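You operate a simulated robot arm through the tools that you are given. There is no shell and no other tool. Be economical: measure what you need, move in short steps, check, and stop when the job is done.

The job below is to be done with a simulated robot arm. You get a single attempt, and the scene is never put back.

Task
Restart the router, press Link, then switch on the aerial box, aerials up.
Fine: wait for the router's second green lamp before Link; raise the folded aerial after Link; three green lamps end lit on each box; the other aerials and the clip stay.

The check looks at the end state, three seconds after you hand in, the way a careful person would. Anything else that was tipped, shoved, dropped, spilled or broken makes it a failure.

Robot
A 7-joint arm with a fingered hand on a trunk, on a base that drives. Base frame: it is fixed to the floor where the robot stands at the start and does not move with it; the origin is under the middle of the robot, x ahead of it, y to its left, z up. Readings come in mm, degrees, newtons and seconds.
Its first joint turns from -166.0 to 166.0 degrees. Places, roughly: aerial box switch [600, -100, 1100]; black router box [700, -300, 1100]; blue-banded aerial [500, -300, 1200]; green-banded aerial [400, -200, 1100]; orange-banded aerial [500, -200, 1200]; router link button [700, -300, 1100]; router switch [600, -400, 1100]; white aerial box [500, -200, 1100]. Payload 4.7 kg.
Tool frame: the origin (TCP) lies between the finger pads and is the grasp point; the fingertips stand 36 mm ahead of it; z points along the fingers, y is the line along which they close. Largest opening 120 mm; the body of the gripper starts 42 mm behind the TCP. The gripper is a hand of 5 fingers: y runs from the thumb to the fingers, the wrist lies at [-18, -122, -210] in the tool frame.
Orientation is told as [roll, pitch, yaw] about the base's x, y, z axes, in that order, counted from this pose: with the fingers straight down and the wrist toward the robot, the tool's x, y and z point along [0, 1, 0], [1, 0, 0] and [0, 0, -1] of the base frame.

Tools
- The arm moves only by the tool apply_moves. Its argument "plan" is one flat list of numbers, 6 for each row, row after row: the shift along the tool's x, y, z in units of 400 mm (1.0 is 400 mm), then the turn, a rotation vector about the tool's x, y, z in units of 120 degrees (1.0 is 120 degrees). In form: [dx, dy, dz, ax, ay, az, dx, dy, dz, ax, ay, az, ...]. A call has 1 to 12 rows; each row is the pose to reach, as a shift and turn from the pose commanded when the call began, along the tool's axes at that moment. A call with a number of a shift or a turn outside -1 to 1 is refused whole. A row lasts 0.2 s, in which the tool goes at most 50 mm and 8.6 degrees; a call with a longer step from one row to the next is refused whole. A pose out of reach is approached as far as the arm can. The call stops where the force on the tool passes 40 N (or 10 N more than at its start, if that is more) or the arm is blocked; 0.2 s more then pass. In this call time passes only in rows, and 0.2 s behind the last. The reply holds the time, the measured pose of the TCP, the force on the tool along the base axes, the opening and the grip force, in the units named above and with some noise, with the torque about the TCP (base axes, N m) and any sound that the robot's microphone picked up.
- Cameras (640 x 400 px; columns grow to the right, rows downward): "scene" is now at [-235.6, 84.8, 1273.3]; the picture's right is [0.02, -1.00, 0.00], its down [-0.03, -0.00, -1.00] and it looks along [1.00, 0.02, -0.03] (base axes); focal length 278 px, centre (320, 200). "wrist" rides on the gripper at [73, -91, -143] in the tool frame; the picture's right is [-0.80, 0.28, -0.53], its down [-0.53, -0.73, 0.42] and it looks along [-0.27, 0.62, 0.74] (tool axes); focal length 234 px, centre (320, 200). There is no depth. A picture from a camera that has moved, and an enlarged one, comes with that camera's place and axes in the base frame and with its lens. The place of the scene camera against the robot may be out by one fixed shift of up to 12 mm in any direction.
- capture(camera): a new picture of that camera. The clock stands still meanwhile.
- steer(legs): drives the robot by 1 to 6 legs, each [ahead, turn to the left] in mm and degrees, along the robot's own axes; the way and the turn of a leg run together, so that a leg with both is an arc; at most 1500 mm and 180 degrees a leg. The arm and the cameras ride along, it lands a little off, and it stops where it bumps. It gives what a move gives.
- curl_fingers(index, middle, ring, little, thumb_bend, thumb_turn): sets how far each is bent, from 0 (flat) to 100 (curled in); at 30 the hand is open as for a grip, at 70 the pads meet at the TCP. One left out holds its place. A second passes; each finger stops where it meets its share of the squeeze, and holds until it gets a number again. It is the only way to open and close the hand. It gives what a move gives, with no picture; readings hold the bend of each and the force on index, middle, ring, little, thumb and palm. thumb_turn goes from beside the hand (0) to across from the fingers (100), as for a grip.
- turn_head(pan, tilt): turns the head with the scene camera to pan (to the left, within 143 degrees either way) and tilt (down, from -29 to 69), counted from straight ahead of the robot. It gives what a move gives.
- inspect(camera, box): a new picture of the part [left, top, right, bottom] of that camera's present view, enlarged. The clock stands still meanwhile.
- close_job(): hands the job in; it is judged then, once.

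Go step by step. Nothing tells you exact positions but the pictures and the camera data: compare them with the known pose of the tool, close in by small moves and look again before you grip or let go. The budget is 120 turns and 90 pictures, counting those below and the enlarged ones. Unless the task says otherwise, let go and move clear before handing in, and close with one line.

The tools are called after "Emit:" by a JSON object that holds its "name" and its "arguments". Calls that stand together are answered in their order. apply_moves: Moves the arm, as the interface text tells. Its arguments: {"type":"object","properties":{"plan":{"type":"array"}},"required":["plan"]} The other tools are called the same way: curl_fingers (index, middle, ring, little, thumb_bend, thumb_turn) moves the fingers one by one; steer (legs) drives the base; turn_head (pan, tilt) turns the head that bears the scene camera; capture (camera) takes a picture; inspect (camera, box) takes an enlarged picture of a part of a camera's view; close_job () hands the job in.

At the start:

```text
t: 0.0
eef_pos: [653.1, -54.7, 1373.4]
orientation: [0.0, 0.0, 0.0]
ft_force: [0.0, 0.0, 1.0]
wrist_torque: [-0.02, 0.0, -0.01]
grip_width: 119.4
finger_force: 0.1
shape: jaw
bend: [30.0, 30.0, 30.0, 30.0, 30.0, 98.0]
finger forces: [0.0, 0.0, 0.0, 0.0, 0.0, 0.0]
robot x, y, heading: [0.2, 2.6, -0.2]
head pan, tilt: [1.2, 1.6]
```

scene: 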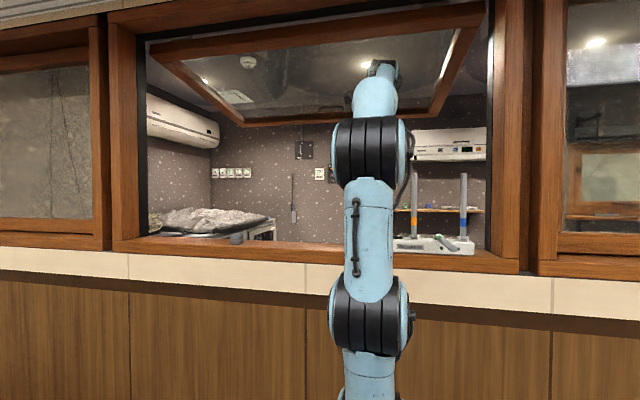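
wrist: 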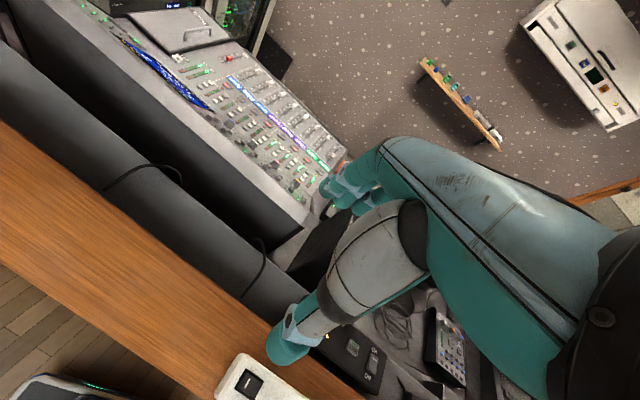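

The arm reaches through a window opening, with the aerial box on the sill at right and the router behind it. I'll look closer at both views first.

Emit:
{"name": "inspect", "arguments": {"camera": "scene", "box": [380, 150, 500, 270]}}

Emit:
{"name": "inspect", "arguments": {"camera": "wrist", "box": [200, 280, 480, 400]}}

```text
3.33 times, centred on (440, 210) of scene
camera zoom: at [-235.6, 84.8, 1273.3], right [0.02, -1.0, 0.0], down [-0.03, 0.0, -1.0], along [1.0, 0.02, -0.03], focal length 928 px, centre (-80, 167)
```

zoom: 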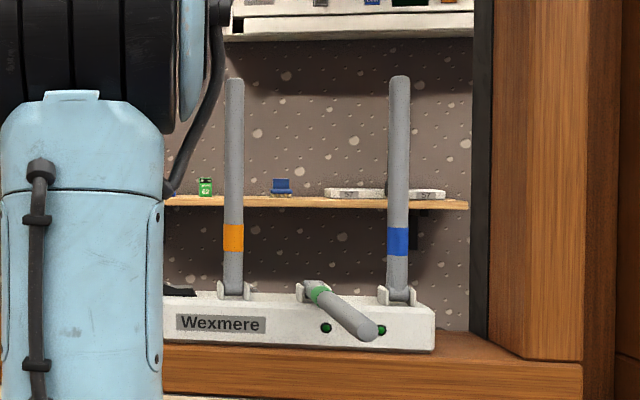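

```text
2.29 times, centred on (340, 340) of wrist
camera zoom: at [563.7, 17.0, 1517.7], right [0.28, -0.8, 0.53], down [-0.73, -0.53, -0.42], along [0.62, -0.27, -0.74], focal length 535 px, centre (274, -120)
```

zoom: 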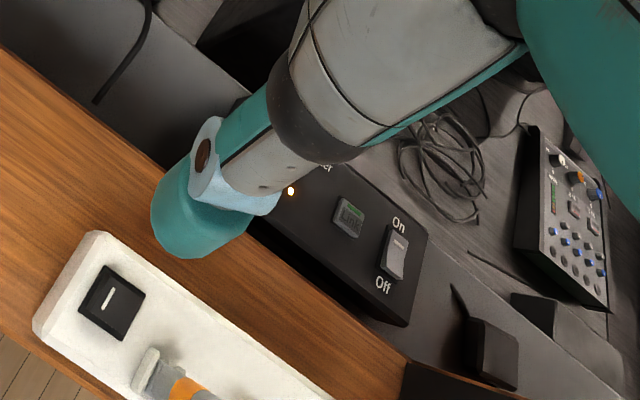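

The router (switch, Link, one amber lamp) sits behind the sill, and the aerial box switch is at its left end. I'll pull the hand back toward me to get a clearer wrist view.

Emit:
{"name": "apply_moves", "arguments": {"plan": [0, -0.1, 0, 0, 0, 0, 0, -0.2, 0, 0, 0, 0, 0, -0.3, 0, 0, 0, 0]}}

Emit:
{"name": "capture", "arguments": {"camera": "wrist"}}

Emit:
{"name": "capture", "arguments": {"camera": "scene"}}

```text
t: 0.8
eef_pos: [534.9, -53.3, 1374.6]
orientation: [0.0, 0.1, 0.0]
ft_force: [1.5, 0.0, 0.1]
wrist_torque: [0.03, 0.1, 0.03]
grip_width: 119.8
finger_force: 0.1
shape: jaw
bend: [30.0, 30.0, 30.0, 30.0, 30.0, 98.0]
finger forces: [0.0, 0.1, 0.1, 0.1, 0.0, 0.0]
robot x, y, heading: [2.2, -2.9, 0.1]
head pan, tilt: [1.2, 1.6]
```

```text
85 pictures are left
camera wrist: at [444.3, 18.6, 1518.3], right [0.28, -0.8, 0.52], down [-0.73, -0.53, -0.42], along [0.62, -0.27, -0.74], focal length 234 px, centre (320, 200)
```

wrist: 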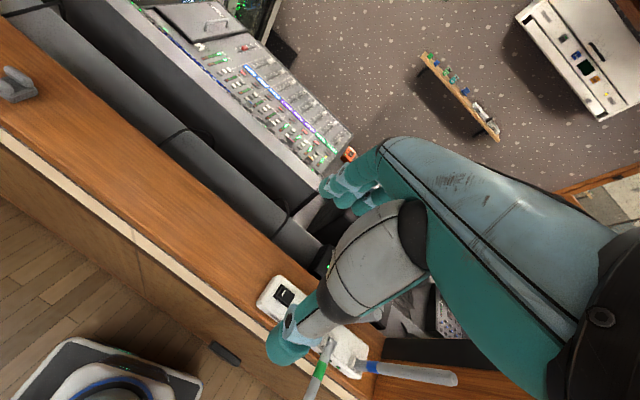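

```text
84 pictures are left
camera scene: at [-235.3, 84.7, 1273.3], right [0.02, -1.0, 0.0], down [-0.03, 0.0, -1.0], along [1.0, 0.02, -0.03], focal length 278 px, centre (320, 200)
```

scene: 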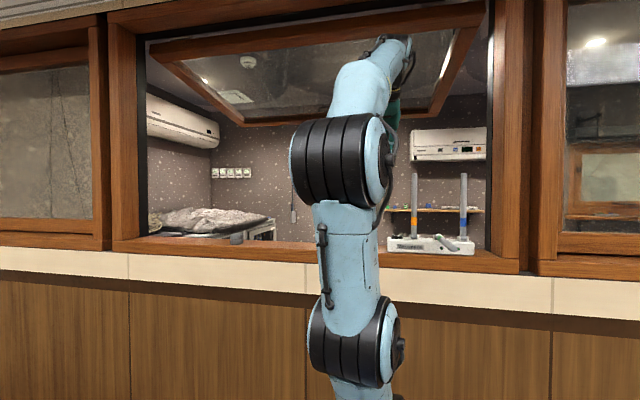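

Aerial switch triangulates to about [552,-120,1139], router Link about [653,-305,~1100]. I'll yaw the hand by -90° in place so the wrist camera sees the router past the hand.

Emit:
{"name": "apply_moves", "arguments": {"plan": [0, 0, 0, 0, 0, 0.068, 0, 0, 0, 0, 0, 0.136, 0, 0, 0, 0, 0, 0.204, 0, 0, 0, 0, 0, 0.272, 0, 0, 0, 0, 0, 0.34, 0, 0, 0, 0, 0, 0.408, 0, 0, 0, 0, 0, 0.476, 0, 0, 0, 0, 0, 0.544, 0, 0, 0, 0, 0, 0.612, 0, 0, 0, 0, 0, 0.68, 0, 0, 0, 0, 0, 0.75]}}

Emit:
{"name": "capture", "arguments": {"camera": "wrist"}}

Emit:
{"name": "capture", "arguments": {"camera": "scene"}}

```text
t: 3.2
eef_pos: [544.8, -55.8, 1326.0]
orientation: [0.1, 0.1, -87.3]
ft_force: [-1.1, -0.8, 0.7]
wrist_torque: [0.05, -0.09, 0.07]
grip_width: 119.7
finger_force: 0.2
shape: jaw
bend: [30.0, 30.0, 30.0, 30.0, 30.0, 98.0]
finger forces: [0.0, 0.0, 0.0, 0.0, 0.0, 0.0]
out of reach, approached as far as the arm can: row 10, 11
robot x, y, heading: [1.9, -0.2, 0.1]
head pan, tilt: [1.2, 1.6]
```

```text
83 pictures are left
camera wrist: at [612.7, 37.6, 1469.4], right [-0.79, -0.32, 0.52], down [-0.56, 0.71, -0.43], along [-0.23, -0.63, -0.74], focal length 234 px, centre (320, 200)
```

wrist: 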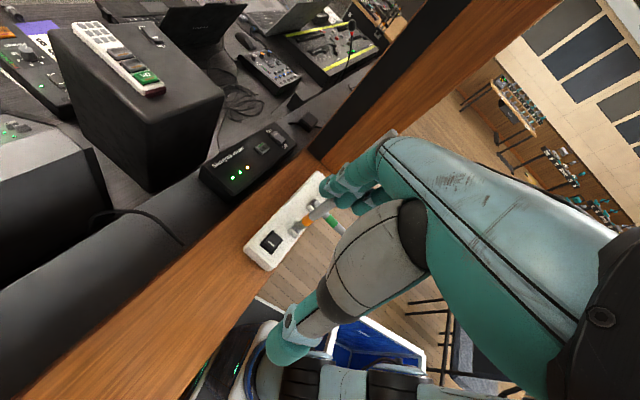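

```text
82 pictures are left
camera scene: at [-236.2, 84.6, 1273.2], right [0.02, -1.0, 0.0], down [-0.03, 0.0, -1.0], along [1.0, 0.02, -0.03], focal length 278 px, centre (320, 200)
```

scene: 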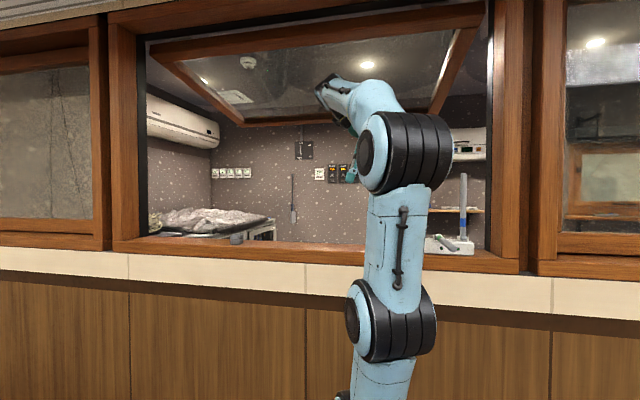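

This view shows the router with three lamps and the aerial box clearly; I'll enlarge it.

Emit:
{"name": "inspect", "arguments": {"camera": "wrist", "box": [190, 110, 350, 210]}}

Emit:
{"name": "inspect", "arguments": {"camera": "wrist", "box": [230, 160, 390, 280]}}

```text
4.00 times, centred on (270, 160) of wrist
camera zoom: at [612.7, 37.6, 1469.4], right [-0.79, -0.32, 0.52], down [-0.56, 0.71, -0.43], along [-0.23, -0.63, -0.74], focal length 937 px, centre (520, 360)
```

zoom: 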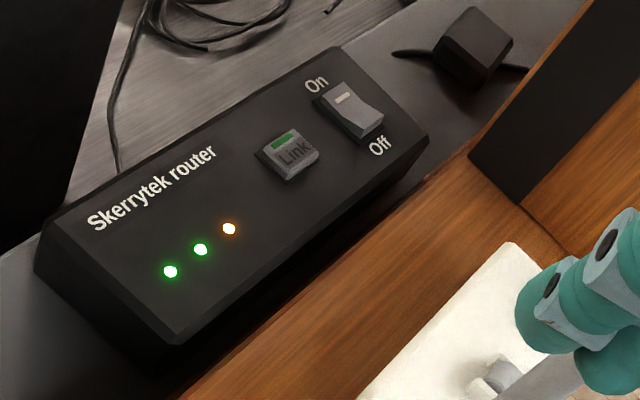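

```text
3.33 times, centred on (310, 220) of wrist
camera zoom: at [612.7, 37.6, 1469.4], right [-0.79, -0.32, 0.52], down [-0.56, 0.71, -0.43], along [-0.23, -0.63, -0.74], focal length 781 px, centre (353, 133)
```

zoom: 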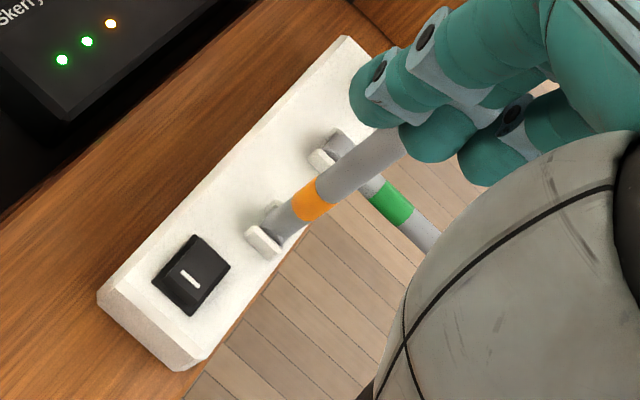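

Router: two green, third amber; rocker's On end looks pressed, Off end toward me. Switch ≈[646,-373,1084], Link ≈[656,-315,1084]. Now I make a pointing hand and see where the index tip is.

Emit:
{"name": "curl_fingers", "arguments": {"index": 0, "middle": 100, "ring": 100, "little": 100, "thumb_bend": 60, "thumb_turn": 50}}

Emit:
{"name": "capture", "arguments": {"camera": "wrist"}}

```text
t: 4.2
eef_pos: [546.6, -55.9, 1324.9]
orientation: [0.0, -0.1, -87.1]
ft_force: [0.1, 0.1, 0.4]
wrist_torque: [0.0, -0.06, -0.04]
grip_width: 135.7
finger_force: 0.1
shape: fingers
bend: [0.0, 100.0, 100.0, 100.0, 60.0, 51.0]
finger forces: [0.0, 0.1, 0.0, 0.0, 0.0, 0.0]
robot x, y, heading: [-3.9, -1.5, 0.2]
head pan, tilt: [1.2, 1.6]
```

```text
79 pictures are left
camera wrist: at [614.8, 38.4, 1467.9], right [-0.79, -0.32, 0.53], down [-0.57, 0.71, -0.42], along [-0.24, -0.63, -0.74], focal length 234 px, centre (320, 200)
```

wrist: 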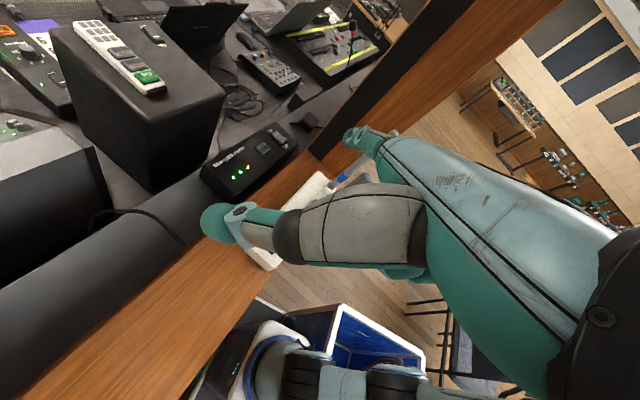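

The thumb sticks out and the flat index points obliquely forward; I'll bend the index to grip posture so its tip points down and tuck the thumb.

Emit:
{"name": "curl_fingers", "arguments": {"index": 30, "thumb_bend": 100, "thumb_turn": 100}}

Emit:
{"name": "inspect", "arguments": {"camera": "wrist", "box": [220, 100, 460, 340]}}

Emit:
{"name": "inspect", "arguments": {"camera": "scene", "box": [310, 50, 470, 250]}}

```text
t: 5.2
eef_pos: [546.0, -56.3, 1324.5]
orientation: [0.0, -0.1, -87.2]
ft_force: [0.1, 1.3, 0.4]
wrist_torque: [0.0, 0.01, -0.03]
grip_width: 35.1
finger_force: 0.1
shape: fingers
bend: [29.0, 100.0, 100.0, 100.0, 98.0, 100.0]
finger forces: [0.1, 0.0, 0.0, 0.0, 0.0, 0.0]
robot x, y, heading: [-1.4, 0.9, 0.2]
head pan, tilt: [1.2, 1.6]
```

```text
1.67 times, centred on (340, 220) of wrist
camera zoom: at [614.8, 38.4, 1467.9], right [-0.79, -0.32, 0.53], down [-0.57, 0.71, -0.42], along [-0.24, -0.63, -0.74], focal length 390 px, centre (287, 167)
```

zoom: 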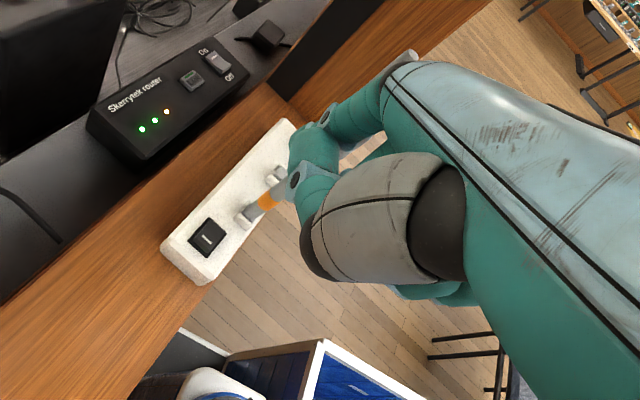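

```text
2.00 times, centred on (390, 150) of scene
camera zoom: at [-235.6, 84.8, 1273.3], right [0.02, -1.0, 0.0], down [-0.03, 0.0, -1.0], along [1.0, 0.02, -0.03], focal length 557 px, centre (180, 300)
```

zoom: 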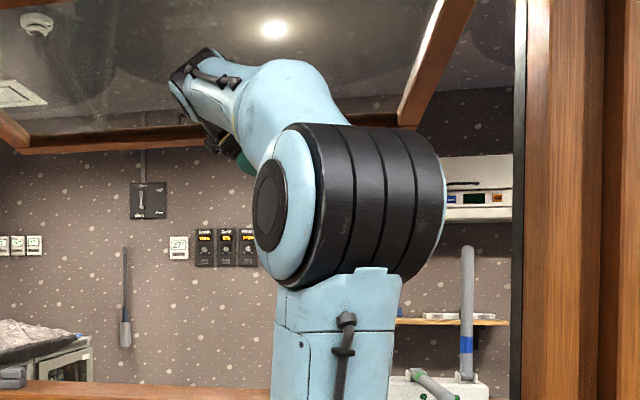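

Thumb and index overlap in view, so I'll put the thumb beside the hand to tell them apart.

Emit:
{"name": "curl_fingers", "arguments": {"index": 30, "thumb_bend": 0, "thumb_turn": 0}}

Emit:
{"name": "inspect", "arguments": {"camera": "wrist", "box": [180, 80, 420, 320]}}

```text
t: 6.2
eef_pos: [546.3, -55.7, 1324.5]
orientation: [0.0, 0.1, -87.2]
ft_force: [0.2, 0.2, 0.7]
wrist_torque: [0.03, 0.0, -0.01]
grip_width: 189.8
finger_force: 0.1
shape: fingers
bend: [30.0, 100.0, 100.0, 100.0, 0.0, 0.0]
finger forces: [0.0, 0.1, 0.0, 0.1, 0.0, 0.0]
robot x, y, heading: [-1.1, 1.6, 0.0]
head pan, tilt: [1.2, 1.6]
```

```text
1.67 times, centred on (300, 200) of wrist
camera zoom: at [614.8, 38.4, 1467.9], right [-0.79, -0.32, 0.53], down [-0.57, 0.71, -0.42], along [-0.24, -0.63, -0.74], focal length 390 px, centre (353, 200)
```

zoom: 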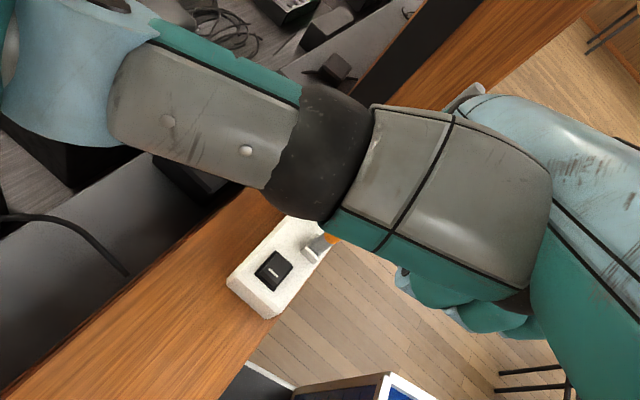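

That blocks the view; thumb tucked again, then a tighter look at the index.

Emit:
{"name": "curl_fingers", "arguments": {"index": 30, "thumb_bend": 100, "thumb_turn": 100}}

Emit:
{"name": "inspect", "arguments": {"camera": "wrist", "box": [300, 120, 430, 260]}}

Emit:
{"name": "curl_fingers", "arguments": {"index": 15}}

Emit:
{"name": "inspect", "arguments": {"camera": "wrist", "box": [300, 120, 430, 260]}}

```text
t: 7.2
eef_pos: [546.2, -55.7, 1324.3]
orientation: [-0.1, 0.0, -87.3]
ft_force: [0.6, 0.2, 0.2]
wrist_torque: [-0.03, 0.03, -0.01]
grip_width: 33.5
finger_force: 0.1
shape: fingers
bend: [29.0, 100.0, 100.0, 100.0, 97.0, 100.0]
finger forces: [0.0, 0.1, 0.0, 0.1, 0.0, 0.1]
robot x, y, heading: [-1.7, -2.2, 0.0]
head pan, tilt: [1.2, 1.6]
```

```text
2.86 times, centred on (365, 190) of wrist
camera zoom: at [614.8, 38.4, 1467.9], right [-0.79, -0.32, 0.53], down [-0.57, 0.71, -0.42], along [-0.24, -0.63, -0.74], focal length 669 px, centre (191, 229)
```

zoom: 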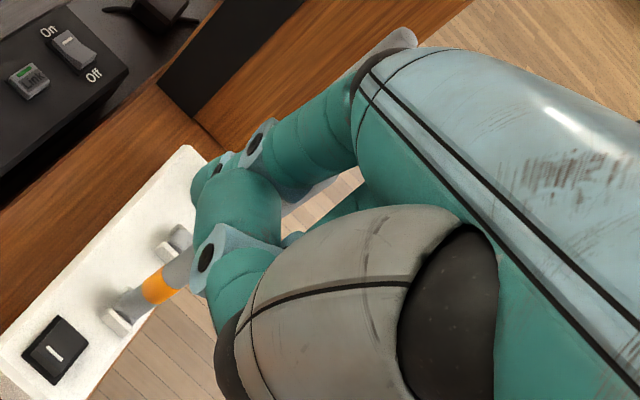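

```text
t: 8.2
eef_pos: [546.3, -56.1, 1323.8]
orientation: [0.0, -0.1, -87.3]
ft_force: [0.7, 0.2, -0.1]
wrist_torque: [0.02, 0.04, 0.0]
grip_width: 44.0
finger_force: 0.0
shape: fingers
bend: [15.0, 100.0, 100.0, 100.0, 100.0, 100.0]
finger forces: [0.0, 0.0, 0.0, 0.1, 0.1, 0.0]
robot x, y, heading: [2.2, 0.8, 0.2]
head pan, tilt: [1.2, 1.6]
```

```text
2.86 times, centred on (365, 190) of wrist
camera zoom: at [614.8, 38.4, 1467.9], right [-0.79, -0.32, 0.53], down [-0.57, 0.71, -0.42], along [-0.24, -0.63, -0.74], focal length 669 px, centre (191, 229)
```

zoom: 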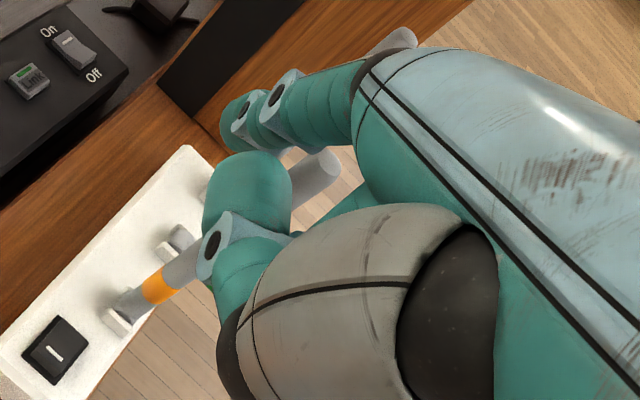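

Index tip geometry works out: roughly [12,118,27] in the tool frame at bend 15, [12,81,36] at bend 30. I'll move the hand forward past the aerials' line, then roll it 30° to keep the wrist high, above the aerial tops.

Emit:
{"name": "apply_moves", "arguments": {"plan": [0.1, 0, 0, 0, 0, 0, 0.2, 0, -0.05, 0, 0, 0, 0.29, 0, -0.08, 0, 0, 0, 0.29, 0, -0.08, 0.07, 0, 0, 0.29, 0, -0.08, 0.14, 0, 0, 0.29, 0, -0.08, 0.2, 0, 0, 0.29, 0, -0.08, 0.25, 0, 0]}}

Emit:
{"name": "capture", "arguments": {"camera": "wrist"}}

Emit:
{"name": "capture", "arguments": {"camera": "scene"}}

```text
t: 9.8
eef_pos: [659.1, -57.6, 1315.8]
orientation: [0.0, 28.1, -89.9]
ft_force: [0.3, 0.4, 0.2]
wrist_torque: [0.05, -0.01, 0.03]
grip_width: 44.5
finger_force: 0.0
shape: fingers
bend: [15.0, 100.0, 100.0, 100.0, 100.0, 100.0]
finger forces: [0.0, 0.0, 0.0, 0.0, 0.1, 0.0]
out of reach, approached as far as the arm can: row 2, 3, 4, 5, 6, 7
robot x, y, heading: [-1.1, 0.3, -0.1]
head pan, tilt: [1.2, 1.6]
```

```text
73 pictures are left
camera wrist: at [731.4, -45.2, 1485.4], right [-0.8, -0.49, 0.33], down [-0.53, 0.85, -0.03], along [-0.27, -0.2, -0.94], focal length 234 px, centre (320, 200)
```

wrist: 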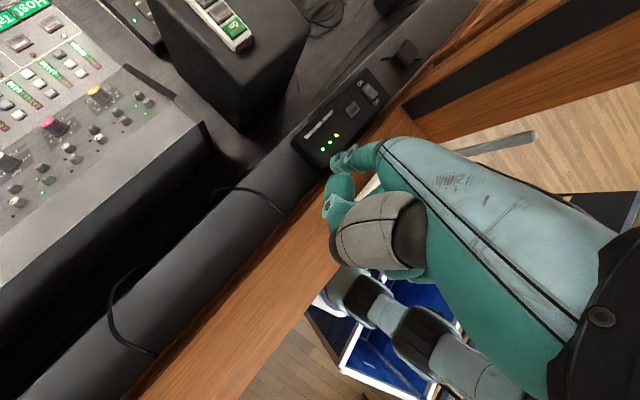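

```text
72 pictures are left
camera scene: at [-235.6, 84.7, 1273.3], right [0.02, -1.0, 0.0], down [-0.03, 0.0, -1.0], along [1.0, 0.02, -0.03], focal length 278 px, centre (320, 200)
```

scene: 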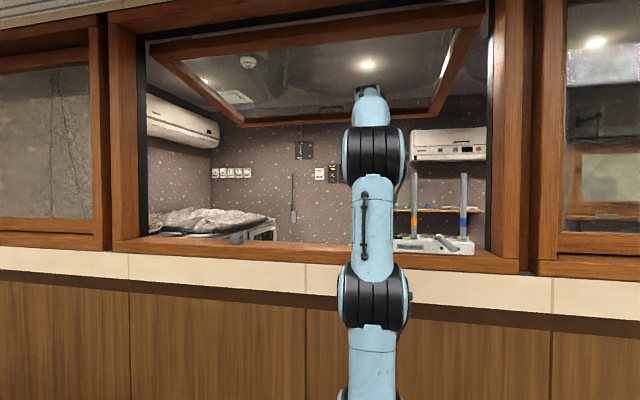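

The pose came out as planned, with height limited. Now I carry the hand right to above the router, staying well above it.

Emit:
{"name": "apply_moves", "arguments": {"plan": [0, 0.1, -0.016, 0, 0, 0, 0, 0.2, -0.032, 0, 0, 0, 0, 0.3, -0.048, 0, 0, 0, 0, 0.4, -0.064, 0, 0, 0, -0.02, 0.5, -0.08, 0, 0, 0, -0.05, 0.58, -0.096, 0, 0, 0]}}

Emit:
{"name": "capture", "arguments": {"camera": "wrist"}}

Emit:
{"name": "capture", "arguments": {"camera": "scene"}}

```text
t: 11.2
eef_pos: [638.9, -279.2, 1232.3]
orientation: [0.0, 30.0, -89.8]
ft_force: [0.4, -0.5, 0.2]
wrist_torque: [-0.04, 0.01, -0.01]
grip_width: 44.1
finger_force: 0.0
shape: fingers
bend: [15.0, 100.0, 100.0, 100.0, 100.0, 100.0]
finger forces: [0.0, 0.1, 0.0, 0.0, 0.0, 0.0]
robot x, y, heading: [-0.3, -5.3, -0.0]
head pan, tilt: [1.2, 1.6]
```

```text
71 pictures are left
camera wrist: at [712.0, -271.0, 1401.8], right [-0.8, -0.5, 0.32], down [-0.53, 0.85, 0.0], along [-0.27, -0.17, -0.95], focal length 234 px, centre (320, 200)
```

wrist: 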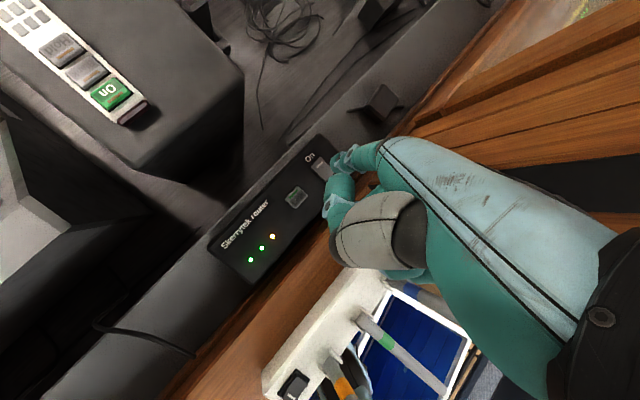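

```text
70 pictures are left
camera scene: at [-235.6, 84.8, 1273.3], right [0.02, -1.0, 0.0], down [-0.03, 0.0, -1.0], along [1.0, 0.02, -0.03], focal length 278 px, centre (320, 200)
```

scene: 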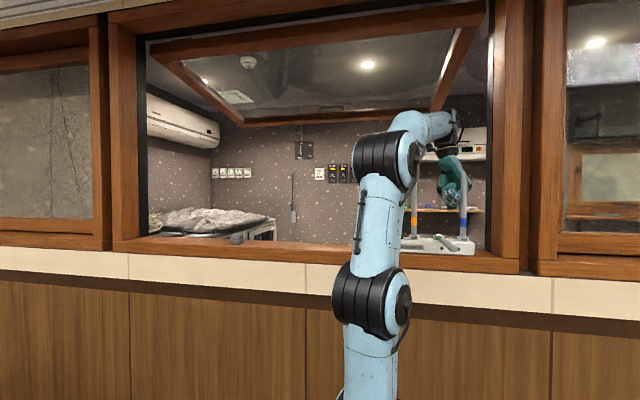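

The forearm clears the aerials and the hand is above the router. I'll enlarge the wrist view to refine the switch position.

Emit:
{"name": "inspect", "arguments": {"camera": "wrist", "box": [200, 110, 400, 290]}}

Emit:
{"name": "inspect", "arguments": {"camera": "scene", "box": [400, 90, 500, 260]}}

```text
2.22 times, centred on (300, 200) of wrist
camera zoom: at [712.0, -271.0, 1401.8], right [-0.8, -0.5, 0.32], down [-0.53, 0.85, 0.0], along [-0.27, -0.17, -0.95], focal length 520 px, centre (364, 200)
```

zoom: 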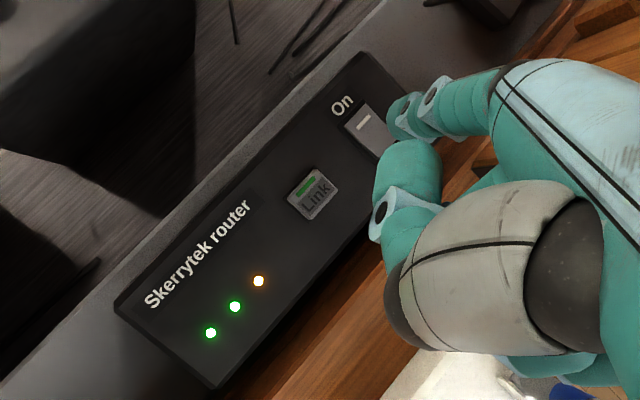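

```text
2.35 times, centred on (450, 175) of scene
camera zoom: at [-235.6, 84.8, 1273.3], right [0.02, -1.0, 0.0], down [-0.03, 0.0, -1.0], along [1.0, 0.02, -0.03], focal length 655 px, centre (14, 259)
```

zoom: 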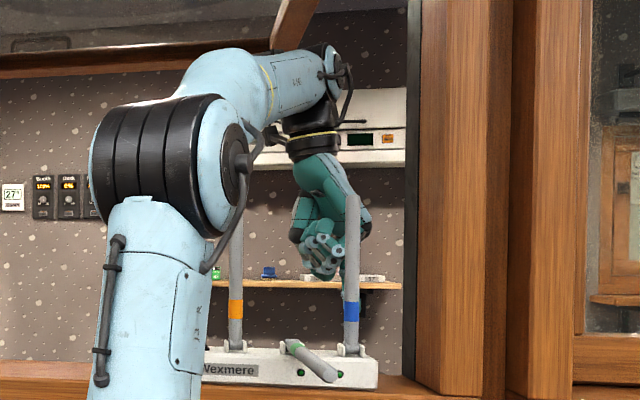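

I need the index tip's height; a tighter scene zoom on the hand.

Emit:
{"name": "inspect", "arguments": {"camera": "scene", "box": [435, 150, 475, 220]}}

```text
5.71 times, centred on (455, 185) of scene
camera zoom: at [-235.6, 84.8, 1273.3], right [0.02, -1.0, 0.0], down [-0.03, 0.0, -1.0], along [1.0, 0.02, -0.03], focal length 1590 px, centre (-451, 286)
```

zoom: 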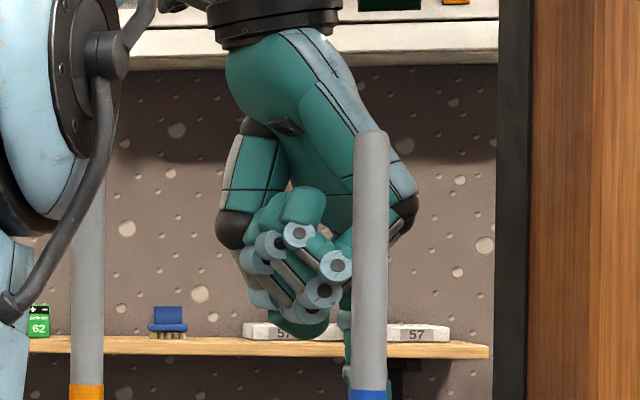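

Emit:
{"name": "inspect", "arguments": {"camera": "scene", "box": [445, 190, 475, 240]}}

```text
8.00 times, centred on (460, 215) of scene
camera zoom: at [-235.6, 84.8, 1273.3], right [0.02, -1.0, 0.0], down [-0.03, 0.0, -1.0], along [1.0, 0.02, -0.03], focal length 2227 px, centre (-800, 80)
```

zoom: 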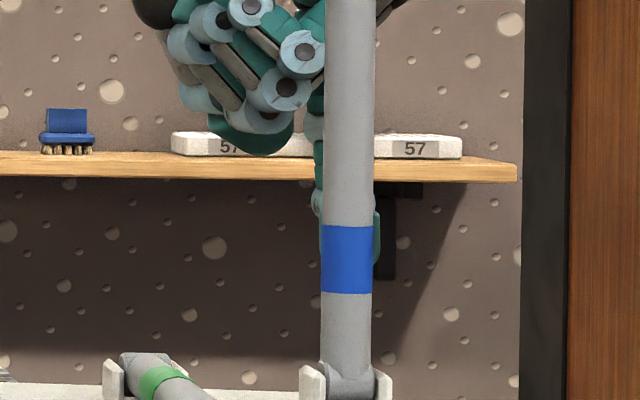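

Index tip is at about [657,-359,1173] now; the rocker spans x≈627–656 at y≈-370. The curled fingers would come close to the aerial box, so I tilt the hand 20° to raise the little-finger side and hover over the Off end.

Emit:
{"name": "apply_moves", "arguments": {"plan": [0, 0, 0, 0, -0.05, 0.028, 0, 0, 0, 0, -0.1, 0.056, 0, 0, 0, 0, -0.144, 0.083, -0.015, 0.076, 0.086, 0, -0.144, 0.083]}}

Emit:
{"name": "capture", "arguments": {"camera": "wrist"}}

Emit:
{"name": "inspect", "arguments": {"camera": "scene", "box": [435, 170, 485, 250]}}

```text
t: 12.2
eef_pos: [630.5, -287.4, 1188.5]
orientation: [-22.9, 28.0, -101.2]
ft_force: [-1.1, 0.2, 0.3]
wrist_torque: [-0.01, -0.06, 0.0]
grip_width: 44.4
finger_force: 0.1
shape: fingers
bend: [15.0, 100.0, 100.0, 100.0, 100.0, 100.0]
finger forces: [0.0, 0.1, 0.0, 0.0, 0.1, 0.1]
out of reach, approached as far as the arm can: row 3
robot x, y, heading: [0.0, 0.3, 0.0]
head pan, tilt: [1.2, 1.6]
```

```text
65 pictures are left
camera wrist: at [757.8, -280.0, 1322.8], right [-0.65, -0.5, 0.57], down [-0.5, 0.85, 0.18], along [-0.57, -0.17, -0.8], focal length 234 px, centre (320, 200)
```

wrist: 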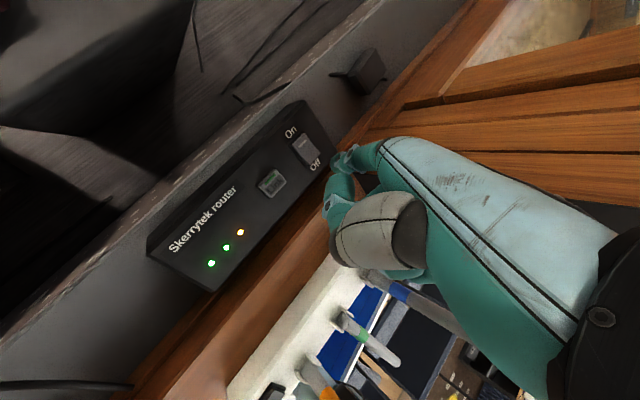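

```text
5.00 times, centred on (460, 210) of scene
camera zoom: at [-235.6, 84.8, 1273.3], right [0.02, -1.0, 0.0], down [-0.03, 0.0, -1.0], along [1.0, 0.02, -0.03], focal length 1392 px, centre (-380, 150)
```

zoom: 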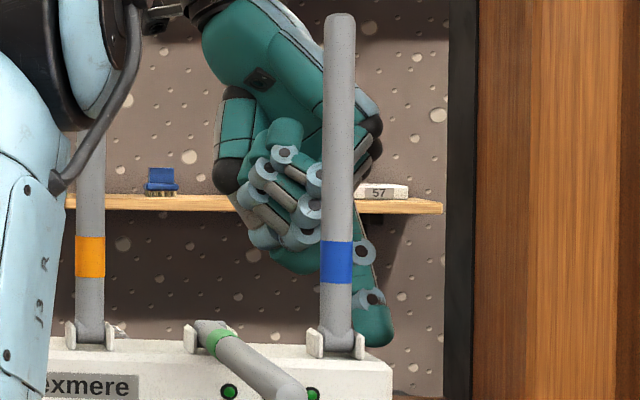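

Tip ≈[627,-368,1126], just above the rocker's Off side. Zooming in the wrist view.

Emit:
{"name": "inspect", "arguments": {"camera": "wrist", "box": [260, 105, 380, 205]}}

```text
4.00 times, centred on (320, 155) of wrist
camera zoom: at [757.8, -280.0, 1322.8], right [-0.65, -0.5, 0.57], down [-0.5, 0.85, 0.18], along [-0.57, -0.17, -0.8], focal length 937 px, centre (320, 380)
```

zoom: 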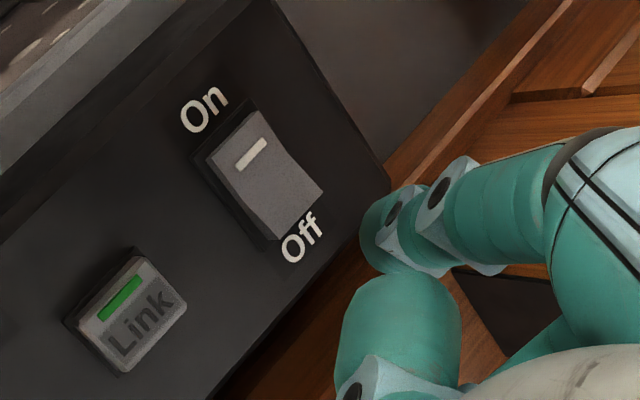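

Tip sits over the Off end within a few mm. Lowering 30 mm straight down.

Emit:
{"name": "apply_moves", "arguments": {"plan": [0.016, 0.019, 0.028, 0, 0, 0, 0.033, 0.038, 0.056, 0, 0, 0]}}

Emit:
{"name": "inspect", "arguments": {"camera": "wrist", "box": [260, 105, 380, 205]}}

Emit:
{"name": "inspect", "arguments": {"camera": "scene", "box": [435, 190, 485, 260]}}

```text
t: 12.8
eef_pos: [634.8, -287.4, 1160.0]
orientation: [-22.7, 28.1, -101.0]
ft_force: [-0.4, 0.1, 0.5]
wrist_torque: [-0.03, -0.02, -0.02]
grip_width: 44.3
finger_force: 0.5
shape: fingers
bend: [15.0, 100.0, 100.0, 100.0, 100.0, 100.0]
finger forces: [0.3, 0.1, 0.0, 0.1, 0.0, 0.0]
robot x, y, heading: [-1.5, -0.2, -0.2]
head pan, tilt: [1.2, 1.6]
```

```text
4.00 times, centred on (320, 155) of wrist
camera zoom: at [761.2, -281.8, 1294.5], right [-0.65, -0.5, 0.57], down [-0.5, 0.85, 0.18], along [-0.57, -0.17, -0.8], focal length 937 px, centre (320, 380)
```

zoom: 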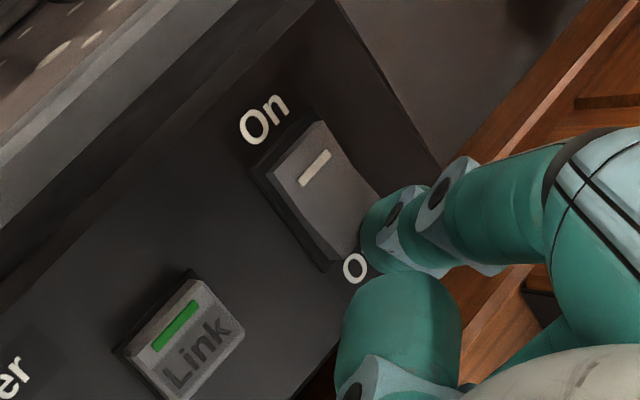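

```text
5.71 times, centred on (460, 225) of scene
camera zoom: at [-235.7, 84.7, 1273.2], right [0.02, -1.0, 0.0], down [-0.03, 0.0, -1.0], along [1.0, 0.02, -0.03], focal length 1590 px, centre (-480, 57)
```

zoom: 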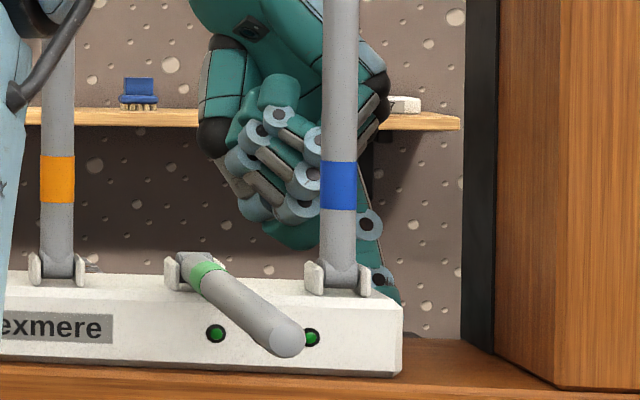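

Aligned over the Off end. Pressing down gently in small steps.

Emit:
{"name": "apply_moves", "arguments": {"plan": [0.0043, 0.0059, 0.0102, 0, 0, 0, 0.0086, 0.0118, 0.0204, 0, 0, 0]}}

Emit:
{"name": "inspect", "arguments": {"camera": "wrist", "box": [240, 105, 400, 245]}}

```text
t: 13.4
eef_pos: [634.7, -288.8, 1150.0]
orientation: [-22.5, 27.9, -101.0]
ft_force: [2.7, 1.9, 17.2]
wrist_torque: [-1.23, -0.01, 0.18]
grip_width: 44.8
finger_force: 8.8
shape: fingers
bend: [15.0, 100.0, 100.0, 100.0, 100.0, 100.0]
finger forces: [17.1, 0.1, 0.0, 0.0, 0.1, 0.0]
robot x, y, heading: [1.9, 0.9, 0.1]
head pan, tilt: [1.2, 1.6]
```

```text
2.86 times, centred on (320, 175) of wrist
camera zoom: at [760.3, -280.6, 1285.5], right [-0.65, -0.5, 0.57], down [-0.5, 0.85, 0.18], along [-0.57, -0.17, -0.8], focal length 669 px, centre (320, 271)
```

zoom: 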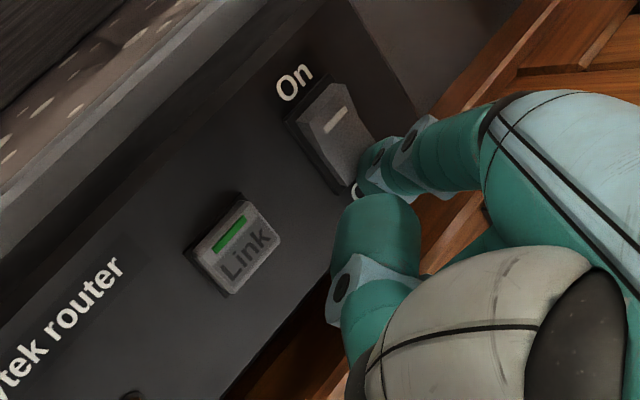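

17 N on the index; the visible lamp appears dark now. Checking the full view.

Emit:
{"name": "capture", "arguments": {"camera": "wrist"}}

```text
59 pictures are left
camera wrist: at [760.3, -280.6, 1285.5], right [-0.65, -0.5, 0.57], down [-0.5, 0.85, 0.18], along [-0.57, -0.17, -0.8], focal length 234 px, centre (320, 200)
```

wrist: 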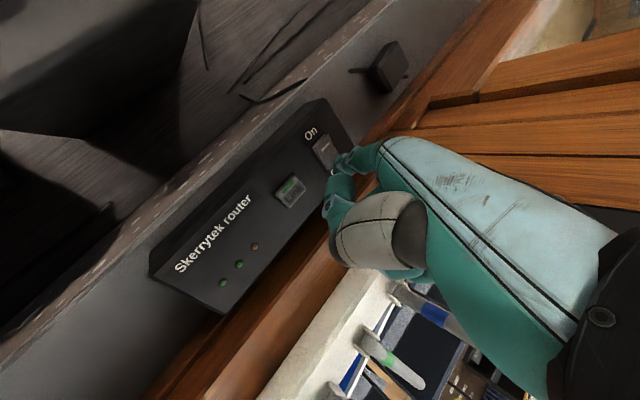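

All lamps are dark: router off. I lift, shift to above the On end, and let a couple of seconds pass.

Emit:
{"name": "apply_moves", "arguments": {"plan": [-0.0214, -0.0294, -0.0509, 0, 0, 0, 0.0256, -0.0324, -0.0689, 0, 0, 0, 0.0256, -0.0324, -0.0689, 0, 0, 0, 0.0256, -0.0324, -0.0689, 0, 0, 0, 0.0256, -0.0324, -0.0689, 0, 0, 0, 0.0256, -0.0324, -0.0689, 0, 0, 0, 0.0256, -0.0324, -0.0689, 0, 0, 0, 0.0256, -0.0324, -0.0689, 0, 0, 0, 0.0256, -0.0324, -0.0689, 0, 0, 0, 0.0256, -0.0324, -0.0689, 0, 0, 0, 0.0256, -0.0324, -0.0689, 0, 0, 0, 0.0256, -0.0324, -0.0689, 0, 0, 0]}}

Emit:
{"name": "inspect", "arguments": {"camera": "wrist", "box": [240, 105, 400, 245]}}

```text
t: 16.0
eef_pos: [655.5, -291.5, 1173.5]
orientation: [-22.8, 28.0, -101.0]
ft_force: [-0.9, -1.0, 0.3]
wrist_torque: [0.0, 0.02, -0.01]
grip_width: 44.3
finger_force: 0.1
shape: fingers
bend: [15.0, 100.0, 100.0, 100.0, 100.0, 100.0]
finger forces: [0.0, 0.0, 0.0, 0.1, 0.0, 0.0]
robot x, y, heading: [-1.7, -2.0, 0.1]
head pan, tilt: [1.2, 1.6]
```

```text
2.86 times, centred on (320, 175) of wrist
camera zoom: at [781.4, -284.2, 1308.8], right [-0.65, -0.5, 0.57], down [-0.5, 0.85, 0.18], along [-0.57, -0.17, -0.8], focal length 669 px, centre (320, 271)
```

zoom: 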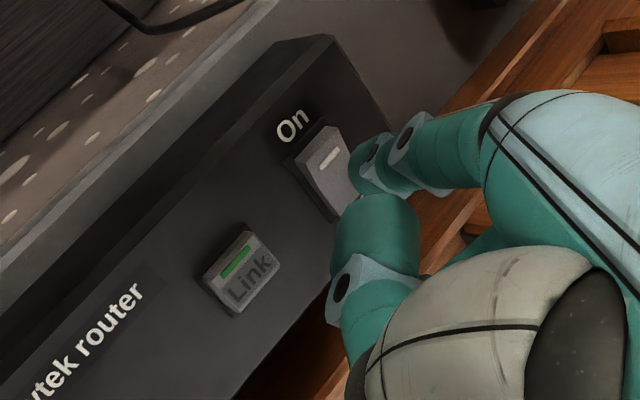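

On end (raised) lies just under the tip. Pressing down.

Emit:
{"name": "apply_moves", "arguments": {"plan": [0.0086, 0.0118, 0.0204, 0, 0, 0, 0.0129, 0.0177, 0.0306, 0, 0, 0, 0.0172, 0.0236, 0.0408, 0, 0, 0, 0.0206, 0.0283, 0.049, 0, 0, 0]}}

Emit:
{"name": "capture", "arguments": {"camera": "wrist"}}

```text
t: 16.9
eef_pos: [657.0, -289.9, 1158.4]
orientation: [-21.8, 27.8, -100.4]
ft_force: [1.2, 1.0, 8.3]
wrist_torque: [-0.63, 0.03, 0.11]
grip_width: 44.8
finger_force: 4.0
shape: fingers
bend: [15.0, 100.0, 100.0, 100.0, 100.0, 100.0]
finger forces: [8.8, 0.0, 0.1, 0.1, 0.0, 0.0]
robot x, y, heading: [0.5, -0.6, 0.2]
head pan, tilt: [1.2, 1.6]
stopped in row 4: the force on the tool passed its limit at 46 N (the readings are from after the stop); the commanded pose is now the measured one
```

```text
57 pictures are left
camera wrist: at [781.1, -281.1, 1294.6], right [-0.65, -0.5, 0.57], down [-0.51, 0.85, 0.17], along [-0.56, -0.18, -0.81], focal length 234 px, centre (320, 200)
```

wrist: 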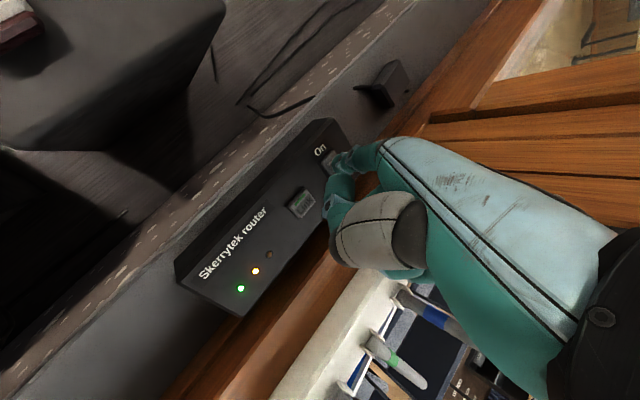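

Router is on: first lamp green, second amber. I lift and hover over Link while waiting for the second green.

Emit:
{"name": "apply_moves", "arguments": {"plan": [-0.0214, -0.0294, -0.0509, 0, 0, 0, -0.0214, -0.091, -0.015, 0, 0, 0, -0.0214, -0.1528, 0.0204, 0, 0, 0, -0.0214, -0.1528, 0.0204, 0, 0, 0, -0.0214, -0.1528, 0.0204, 0, 0, 0, -0.0214, -0.1528, 0.0204, 0, 0, 0, -0.0214, -0.1528, 0.0204, 0, 0, 0, -0.0214, -0.1528, 0.0204, 0, 0, 0]}}

Emit:
{"name": "capture", "arguments": {"camera": "wrist"}}

```text
t: 18.7
eef_pos: [654.3, -231.9, 1181.0]
orientation: [-22.0, 27.7, -100.5]
ft_force: [-0.5, -0.6, -0.8]
wrist_torque: [-0.01, 0.01, 0.01]
grip_width: 44.5
finger_force: 0.1
shape: fingers
bend: [15.0, 100.0, 100.0, 100.0, 100.0, 100.0]
finger forces: [0.0, 0.0, 0.0, 0.0, 0.0, 0.0]
robot x, y, heading: [0.0, 0.9, 0.1]
head pan, tilt: [1.2, 1.6]
```

```text
56 pictures are left
camera wrist: at [779.6, -224.0, 1317.0], right [-0.65, -0.5, 0.57], down [-0.5, 0.85, 0.17], along [-0.56, -0.18, -0.81], focal length 234 px, centre (320, 200)
```

wrist: 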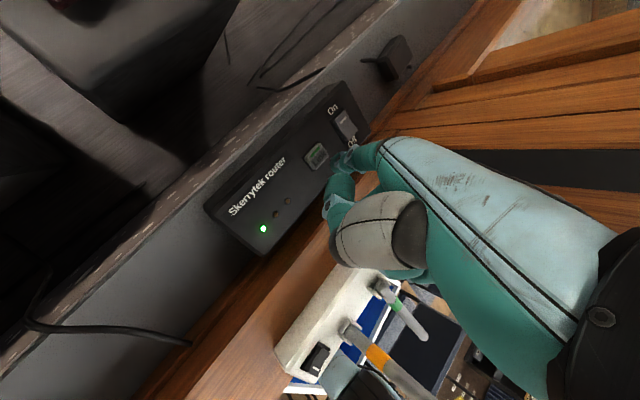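

First lamp green, second is blinking. I'll wait and check alignment.

Emit:
{"name": "apply_moves", "arguments": {"plan": [0, 0, 0, 0, 0, 0, 0, 0, 0, 0, 0, 0, 0, 0, 0, 0, 0, 0, 0, 0, 0, 0, 0, 0, 0, 0, 0, 0, 0, 0, 0, 0, 0, 0, 0, 0, 0, 0, 0, 0, 0, 0, 0, 0, 0, 0, 0, 0, 0, 0, 0, 0, 0, 0, 0, 0, 0, 0, 0, 0, 0, 0, 0, 0, 0, 0, 0, 0, 0, 0, 0, 0]}}

Emit:
{"name": "inspect", "arguments": {"camera": "wrist", "box": [200, 75, 400, 245]}}

```text
t: 21.3
eef_pos: [654.9, -232.4, 1181.3]
orientation: [-22.1, 27.7, -100.6]
ft_force: [0.7, 0.0, -0.3]
wrist_torque: [-0.01, 0.02, 0.02]
grip_width: 44.5
finger_force: 0.1
shape: fingers
bend: [15.0, 100.0, 100.0, 100.0, 100.0, 100.0]
finger forces: [0.0, 0.0, 0.0, 0.0, 0.1, 0.1]
robot x, y, heading: [-2.2, -3.7, 0.4]
head pan, tilt: [1.2, 1.6]
```

```text
2.35 times, centred on (300, 160) of wrist
camera zoom: at [779.6, -224.0, 1317.0], right [-0.65, -0.5, 0.57], down [-0.5, 0.85, 0.17], along [-0.56, -0.18, -0.81], focal length 551 px, centre (367, 294)
```

zoom: 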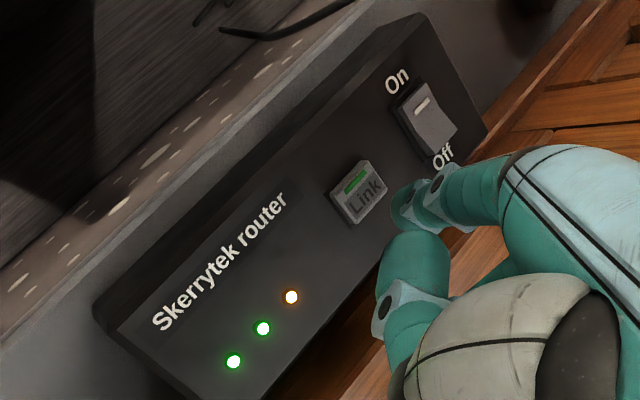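

Second lamp is green. Tip is over Link (~[655,-315]); descending.

Emit:
{"name": "apply_moves", "arguments": {"plan": [0.0112, 0.0121, 0.016, 0, 0, 0, 0.0225, 0.0243, 0.032, 0, 0, 0]}}

Emit:
{"name": "inspect", "arguments": {"camera": "wrist", "box": [240, 105, 400, 245]}}

```text
t: 21.9
eef_pos: [658.8, -235.4, 1163.5]
orientation: [-21.9, 27.7, -100.6]
ft_force: [0.1, -0.2, -0.3]
wrist_torque: [-0.02, -0.02, -0.02]
grip_width: 44.4
finger_force: 0.1
shape: fingers
bend: [15.0, 100.0, 100.0, 100.0, 100.0, 100.0]
finger forces: [0.0, 0.0, 0.0, 0.1, 0.0, 0.1]
robot x, y, heading: [0.2, -2.4, 0.3]
head pan, tilt: [1.2, 1.6]
```

```text
2.86 times, centred on (320, 175) of wrist
camera zoom: at [783.1, -226.7, 1299.8], right [-0.65, -0.5, 0.57], down [-0.5, 0.85, 0.17], along [-0.56, -0.18, -0.81], focal length 669 px, centre (320, 271)
```

zoom: 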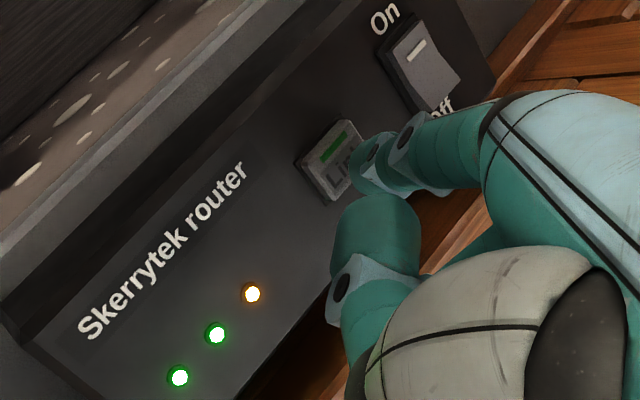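

Good alignment; pressing a few mm at a time.

Emit:
{"name": "apply_moves", "arguments": {"plan": [0.0034, 0.0047, 0.0082, 0, 0, 0, 0.0068, 0.0094, 0.0164, 0, 0, 0]}}

Emit:
{"name": "inspect", "arguments": {"camera": "wrist", "box": [240, 105, 400, 245]}}

```text
t: 22.5
eef_pos: [657.7, -235.2, 1155.3]
orientation: [-22.0, 27.7, -100.6]
ft_force: [0.8, 0.1, 2.8]
wrist_torque: [-0.22, -0.01, 0.09]
grip_width: 44.8
finger_force: 1.5
shape: fingers
bend: [15.0, 100.0, 100.0, 100.0, 100.0, 100.0]
finger forces: [3.5, 0.1, 0.0, 0.1, 0.0, 0.0]
robot x, y, heading: [0.9, -3.7, 0.2]
head pan, tilt: [1.2, 1.6]
heard: click
```

```text
2.86 times, centred on (320, 175) of wrist
camera zoom: at [783.1, -226.7, 1292.0], right [-0.65, -0.5, 0.57], down [-0.5, 0.85, 0.17], along [-0.56, -0.18, -0.81], focal length 669 px, centre (320, 271)
```

zoom: 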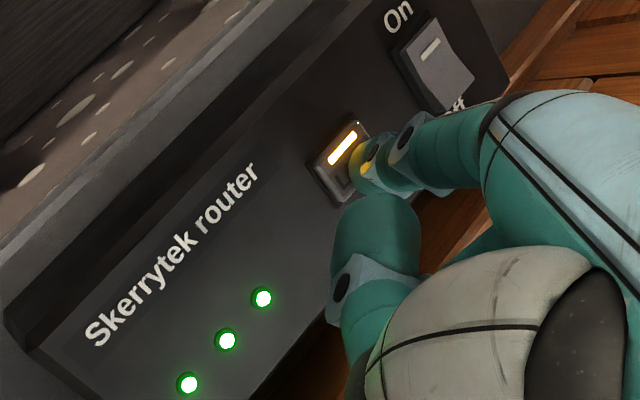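

Click heard, router shows three greens and Link lit amber. Now I lift off and bring the hand out left over the aerials; the green aerial ([522,-217,1150] hinge, lying toward me) comes next.

Emit:
{"name": "apply_moves", "arguments": {"plan": [-0.034, -0.047, -0.081, 0, 0, 0, -0.06, -0.094, -0.15, 0, 0, 0, -0.1, -0.18, -0.16, 0, 0, 0, -0.14, -0.28, -0.11, 0, 0, 0, -0.17, -0.38, -0.07, 0, 0, 0, -0.19, -0.46, -0.04, 0, 0, 0]}}

Emit:
{"name": "turn_head", "arguments": {"pan": 143, "tilt": 30}}

Emit:
{"name": "capture", "arguments": {"camera": "scene"}}

Emit:
{"name": "capture", "arguments": {"camera": "wrist"}}

```text
t: 23.9
eef_pos: [623.5, -112.8, 1199.5]
orientation: [-22.3, 27.8, -100.9]
ft_force: [0.8, -2.6, -1.8]
wrist_torque: [0.3, 0.17, 0.0]
grip_width: 44.3
finger_force: 0.0
shape: fingers
bend: [15.0, 100.0, 100.0, 100.0, 100.0, 100.0]
finger forces: [0.1, 0.0, 0.1, 0.1, 0.0, 0.1]
out of reach, approached as far as the arm can: row 2, 3, 4, 5, 6
robot x, y, heading: [0.9, -1.4, 0.1]
head pan, tilt: [1.2, 1.6]
```

```text
t: 26.2
eef_pos: [622.4, -111.8, 1201.7]
orientation: [-22.0, 27.7, -100.6]
ft_force: [0.0, -1.0, 0.1]
wrist_torque: [-0.02, -0.03, -0.01]
grip_width: 44.3
finger_force: 0.0
shape: fingers
bend: [15.0, 100.0, 100.0, 100.0, 100.0, 100.0]
finger forces: [0.0, 0.1, 0.1, 0.1, 0.0, 0.0]
robot x, y, heading: [-1.0, -3.7, -0.1]
head pan, tilt: [143.0, 30.0]
```

```text
52 pictures are left
camera scene: at [-398.5, 137.0, 1227.5], right [0.6, 0.8, 0.0], down [0.4, -0.3, -0.87], along [-0.69, 0.52, -0.5], focal length 278 px, centre (320, 200)
```

scene: 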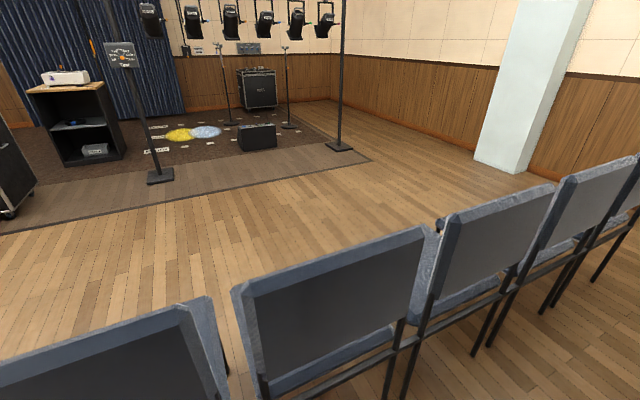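

```text
51 pictures are left
camera wrist: at [747.9, -103.0, 1338.4], right [-0.65, -0.5, 0.57], down [-0.5, 0.85, 0.17], along [-0.56, -0.18, -0.81], focal length 234 px, centre (320, 200)
```

wrist: 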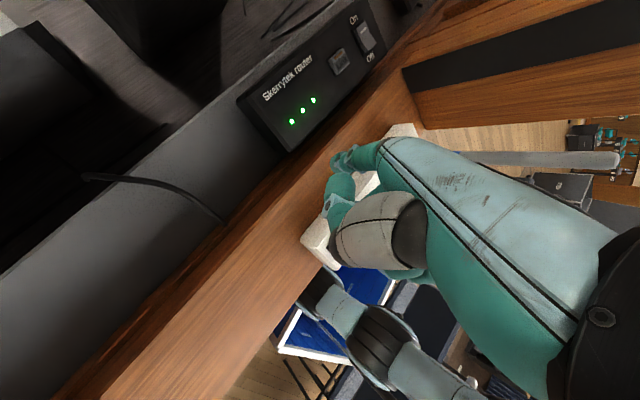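

Router still shows three greens. Chairs stand about 300+ mm behind the robot, so I'll only back up a little later. First un-tilt the hand and look ahead again.

Emit:
{"name": "turn_head", "arguments": {"pan": 0, "tilt": 5}}

Emit:
{"name": "apply_moves", "arguments": {"plan": [0, 0, 0, 0, 0.05, -0.028, 0, 0, 0, 0, 0.1, -0.056, 0, 0, 0, 0, 0.144, -0.083]}}

Emit:
{"name": "capture", "arguments": {"camera": "scene"}}

```text
t: 28.4
eef_pos: [622.5, -111.2, 1202.7]
orientation: [-22.0, 27.7, -100.6]
ft_force: [0.2, 0.9, -0.3]
wrist_torque: [0.0, 0.0, -0.01]
grip_width: 44.5
finger_force: 0.0
shape: fingers
bend: [15.0, 100.0, 100.0, 100.0, 100.0, 100.0]
finger forces: [0.0, 0.1, 0.1, 0.0, 0.1, 0.0]
robot x, y, heading: [-0.6, 1.3, 0.1]
head pan, tilt: [0.0, 5.0]
```

```text
t: 29.2
eef_pos: [622.4, -112.2, 1201.9]
orientation: [0.8, 29.7, -89.6]
ft_force: [0.1, 0.4, -0.5]
wrist_torque: [0.04, 0.05, 0.04]
grip_width: 44.3
finger_force: 0.0
shape: fingers
bend: [15.0, 100.0, 100.0, 100.0, 100.0, 100.0]
finger forces: [0.0, 0.0, 0.0, 0.0, 0.0, 0.1]
robot x, y, heading: [-2.5, -2.4, 0.1]
head pan, tilt: [0.0, 5.0]
```

```text
50 pictures are left
camera scene: at [-234.1, 82.6, 1268.0], right [0.0, -1.0, 0.0], down [-0.09, 0.0, -1.0], along [1.0, 0.0, -0.09], focal length 278 px, centre (320, 200)
```

scene: 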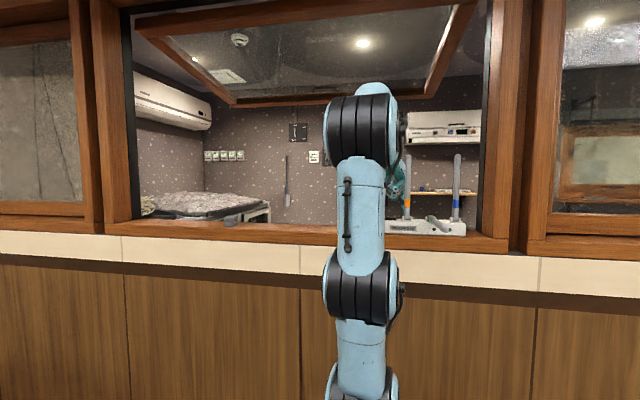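

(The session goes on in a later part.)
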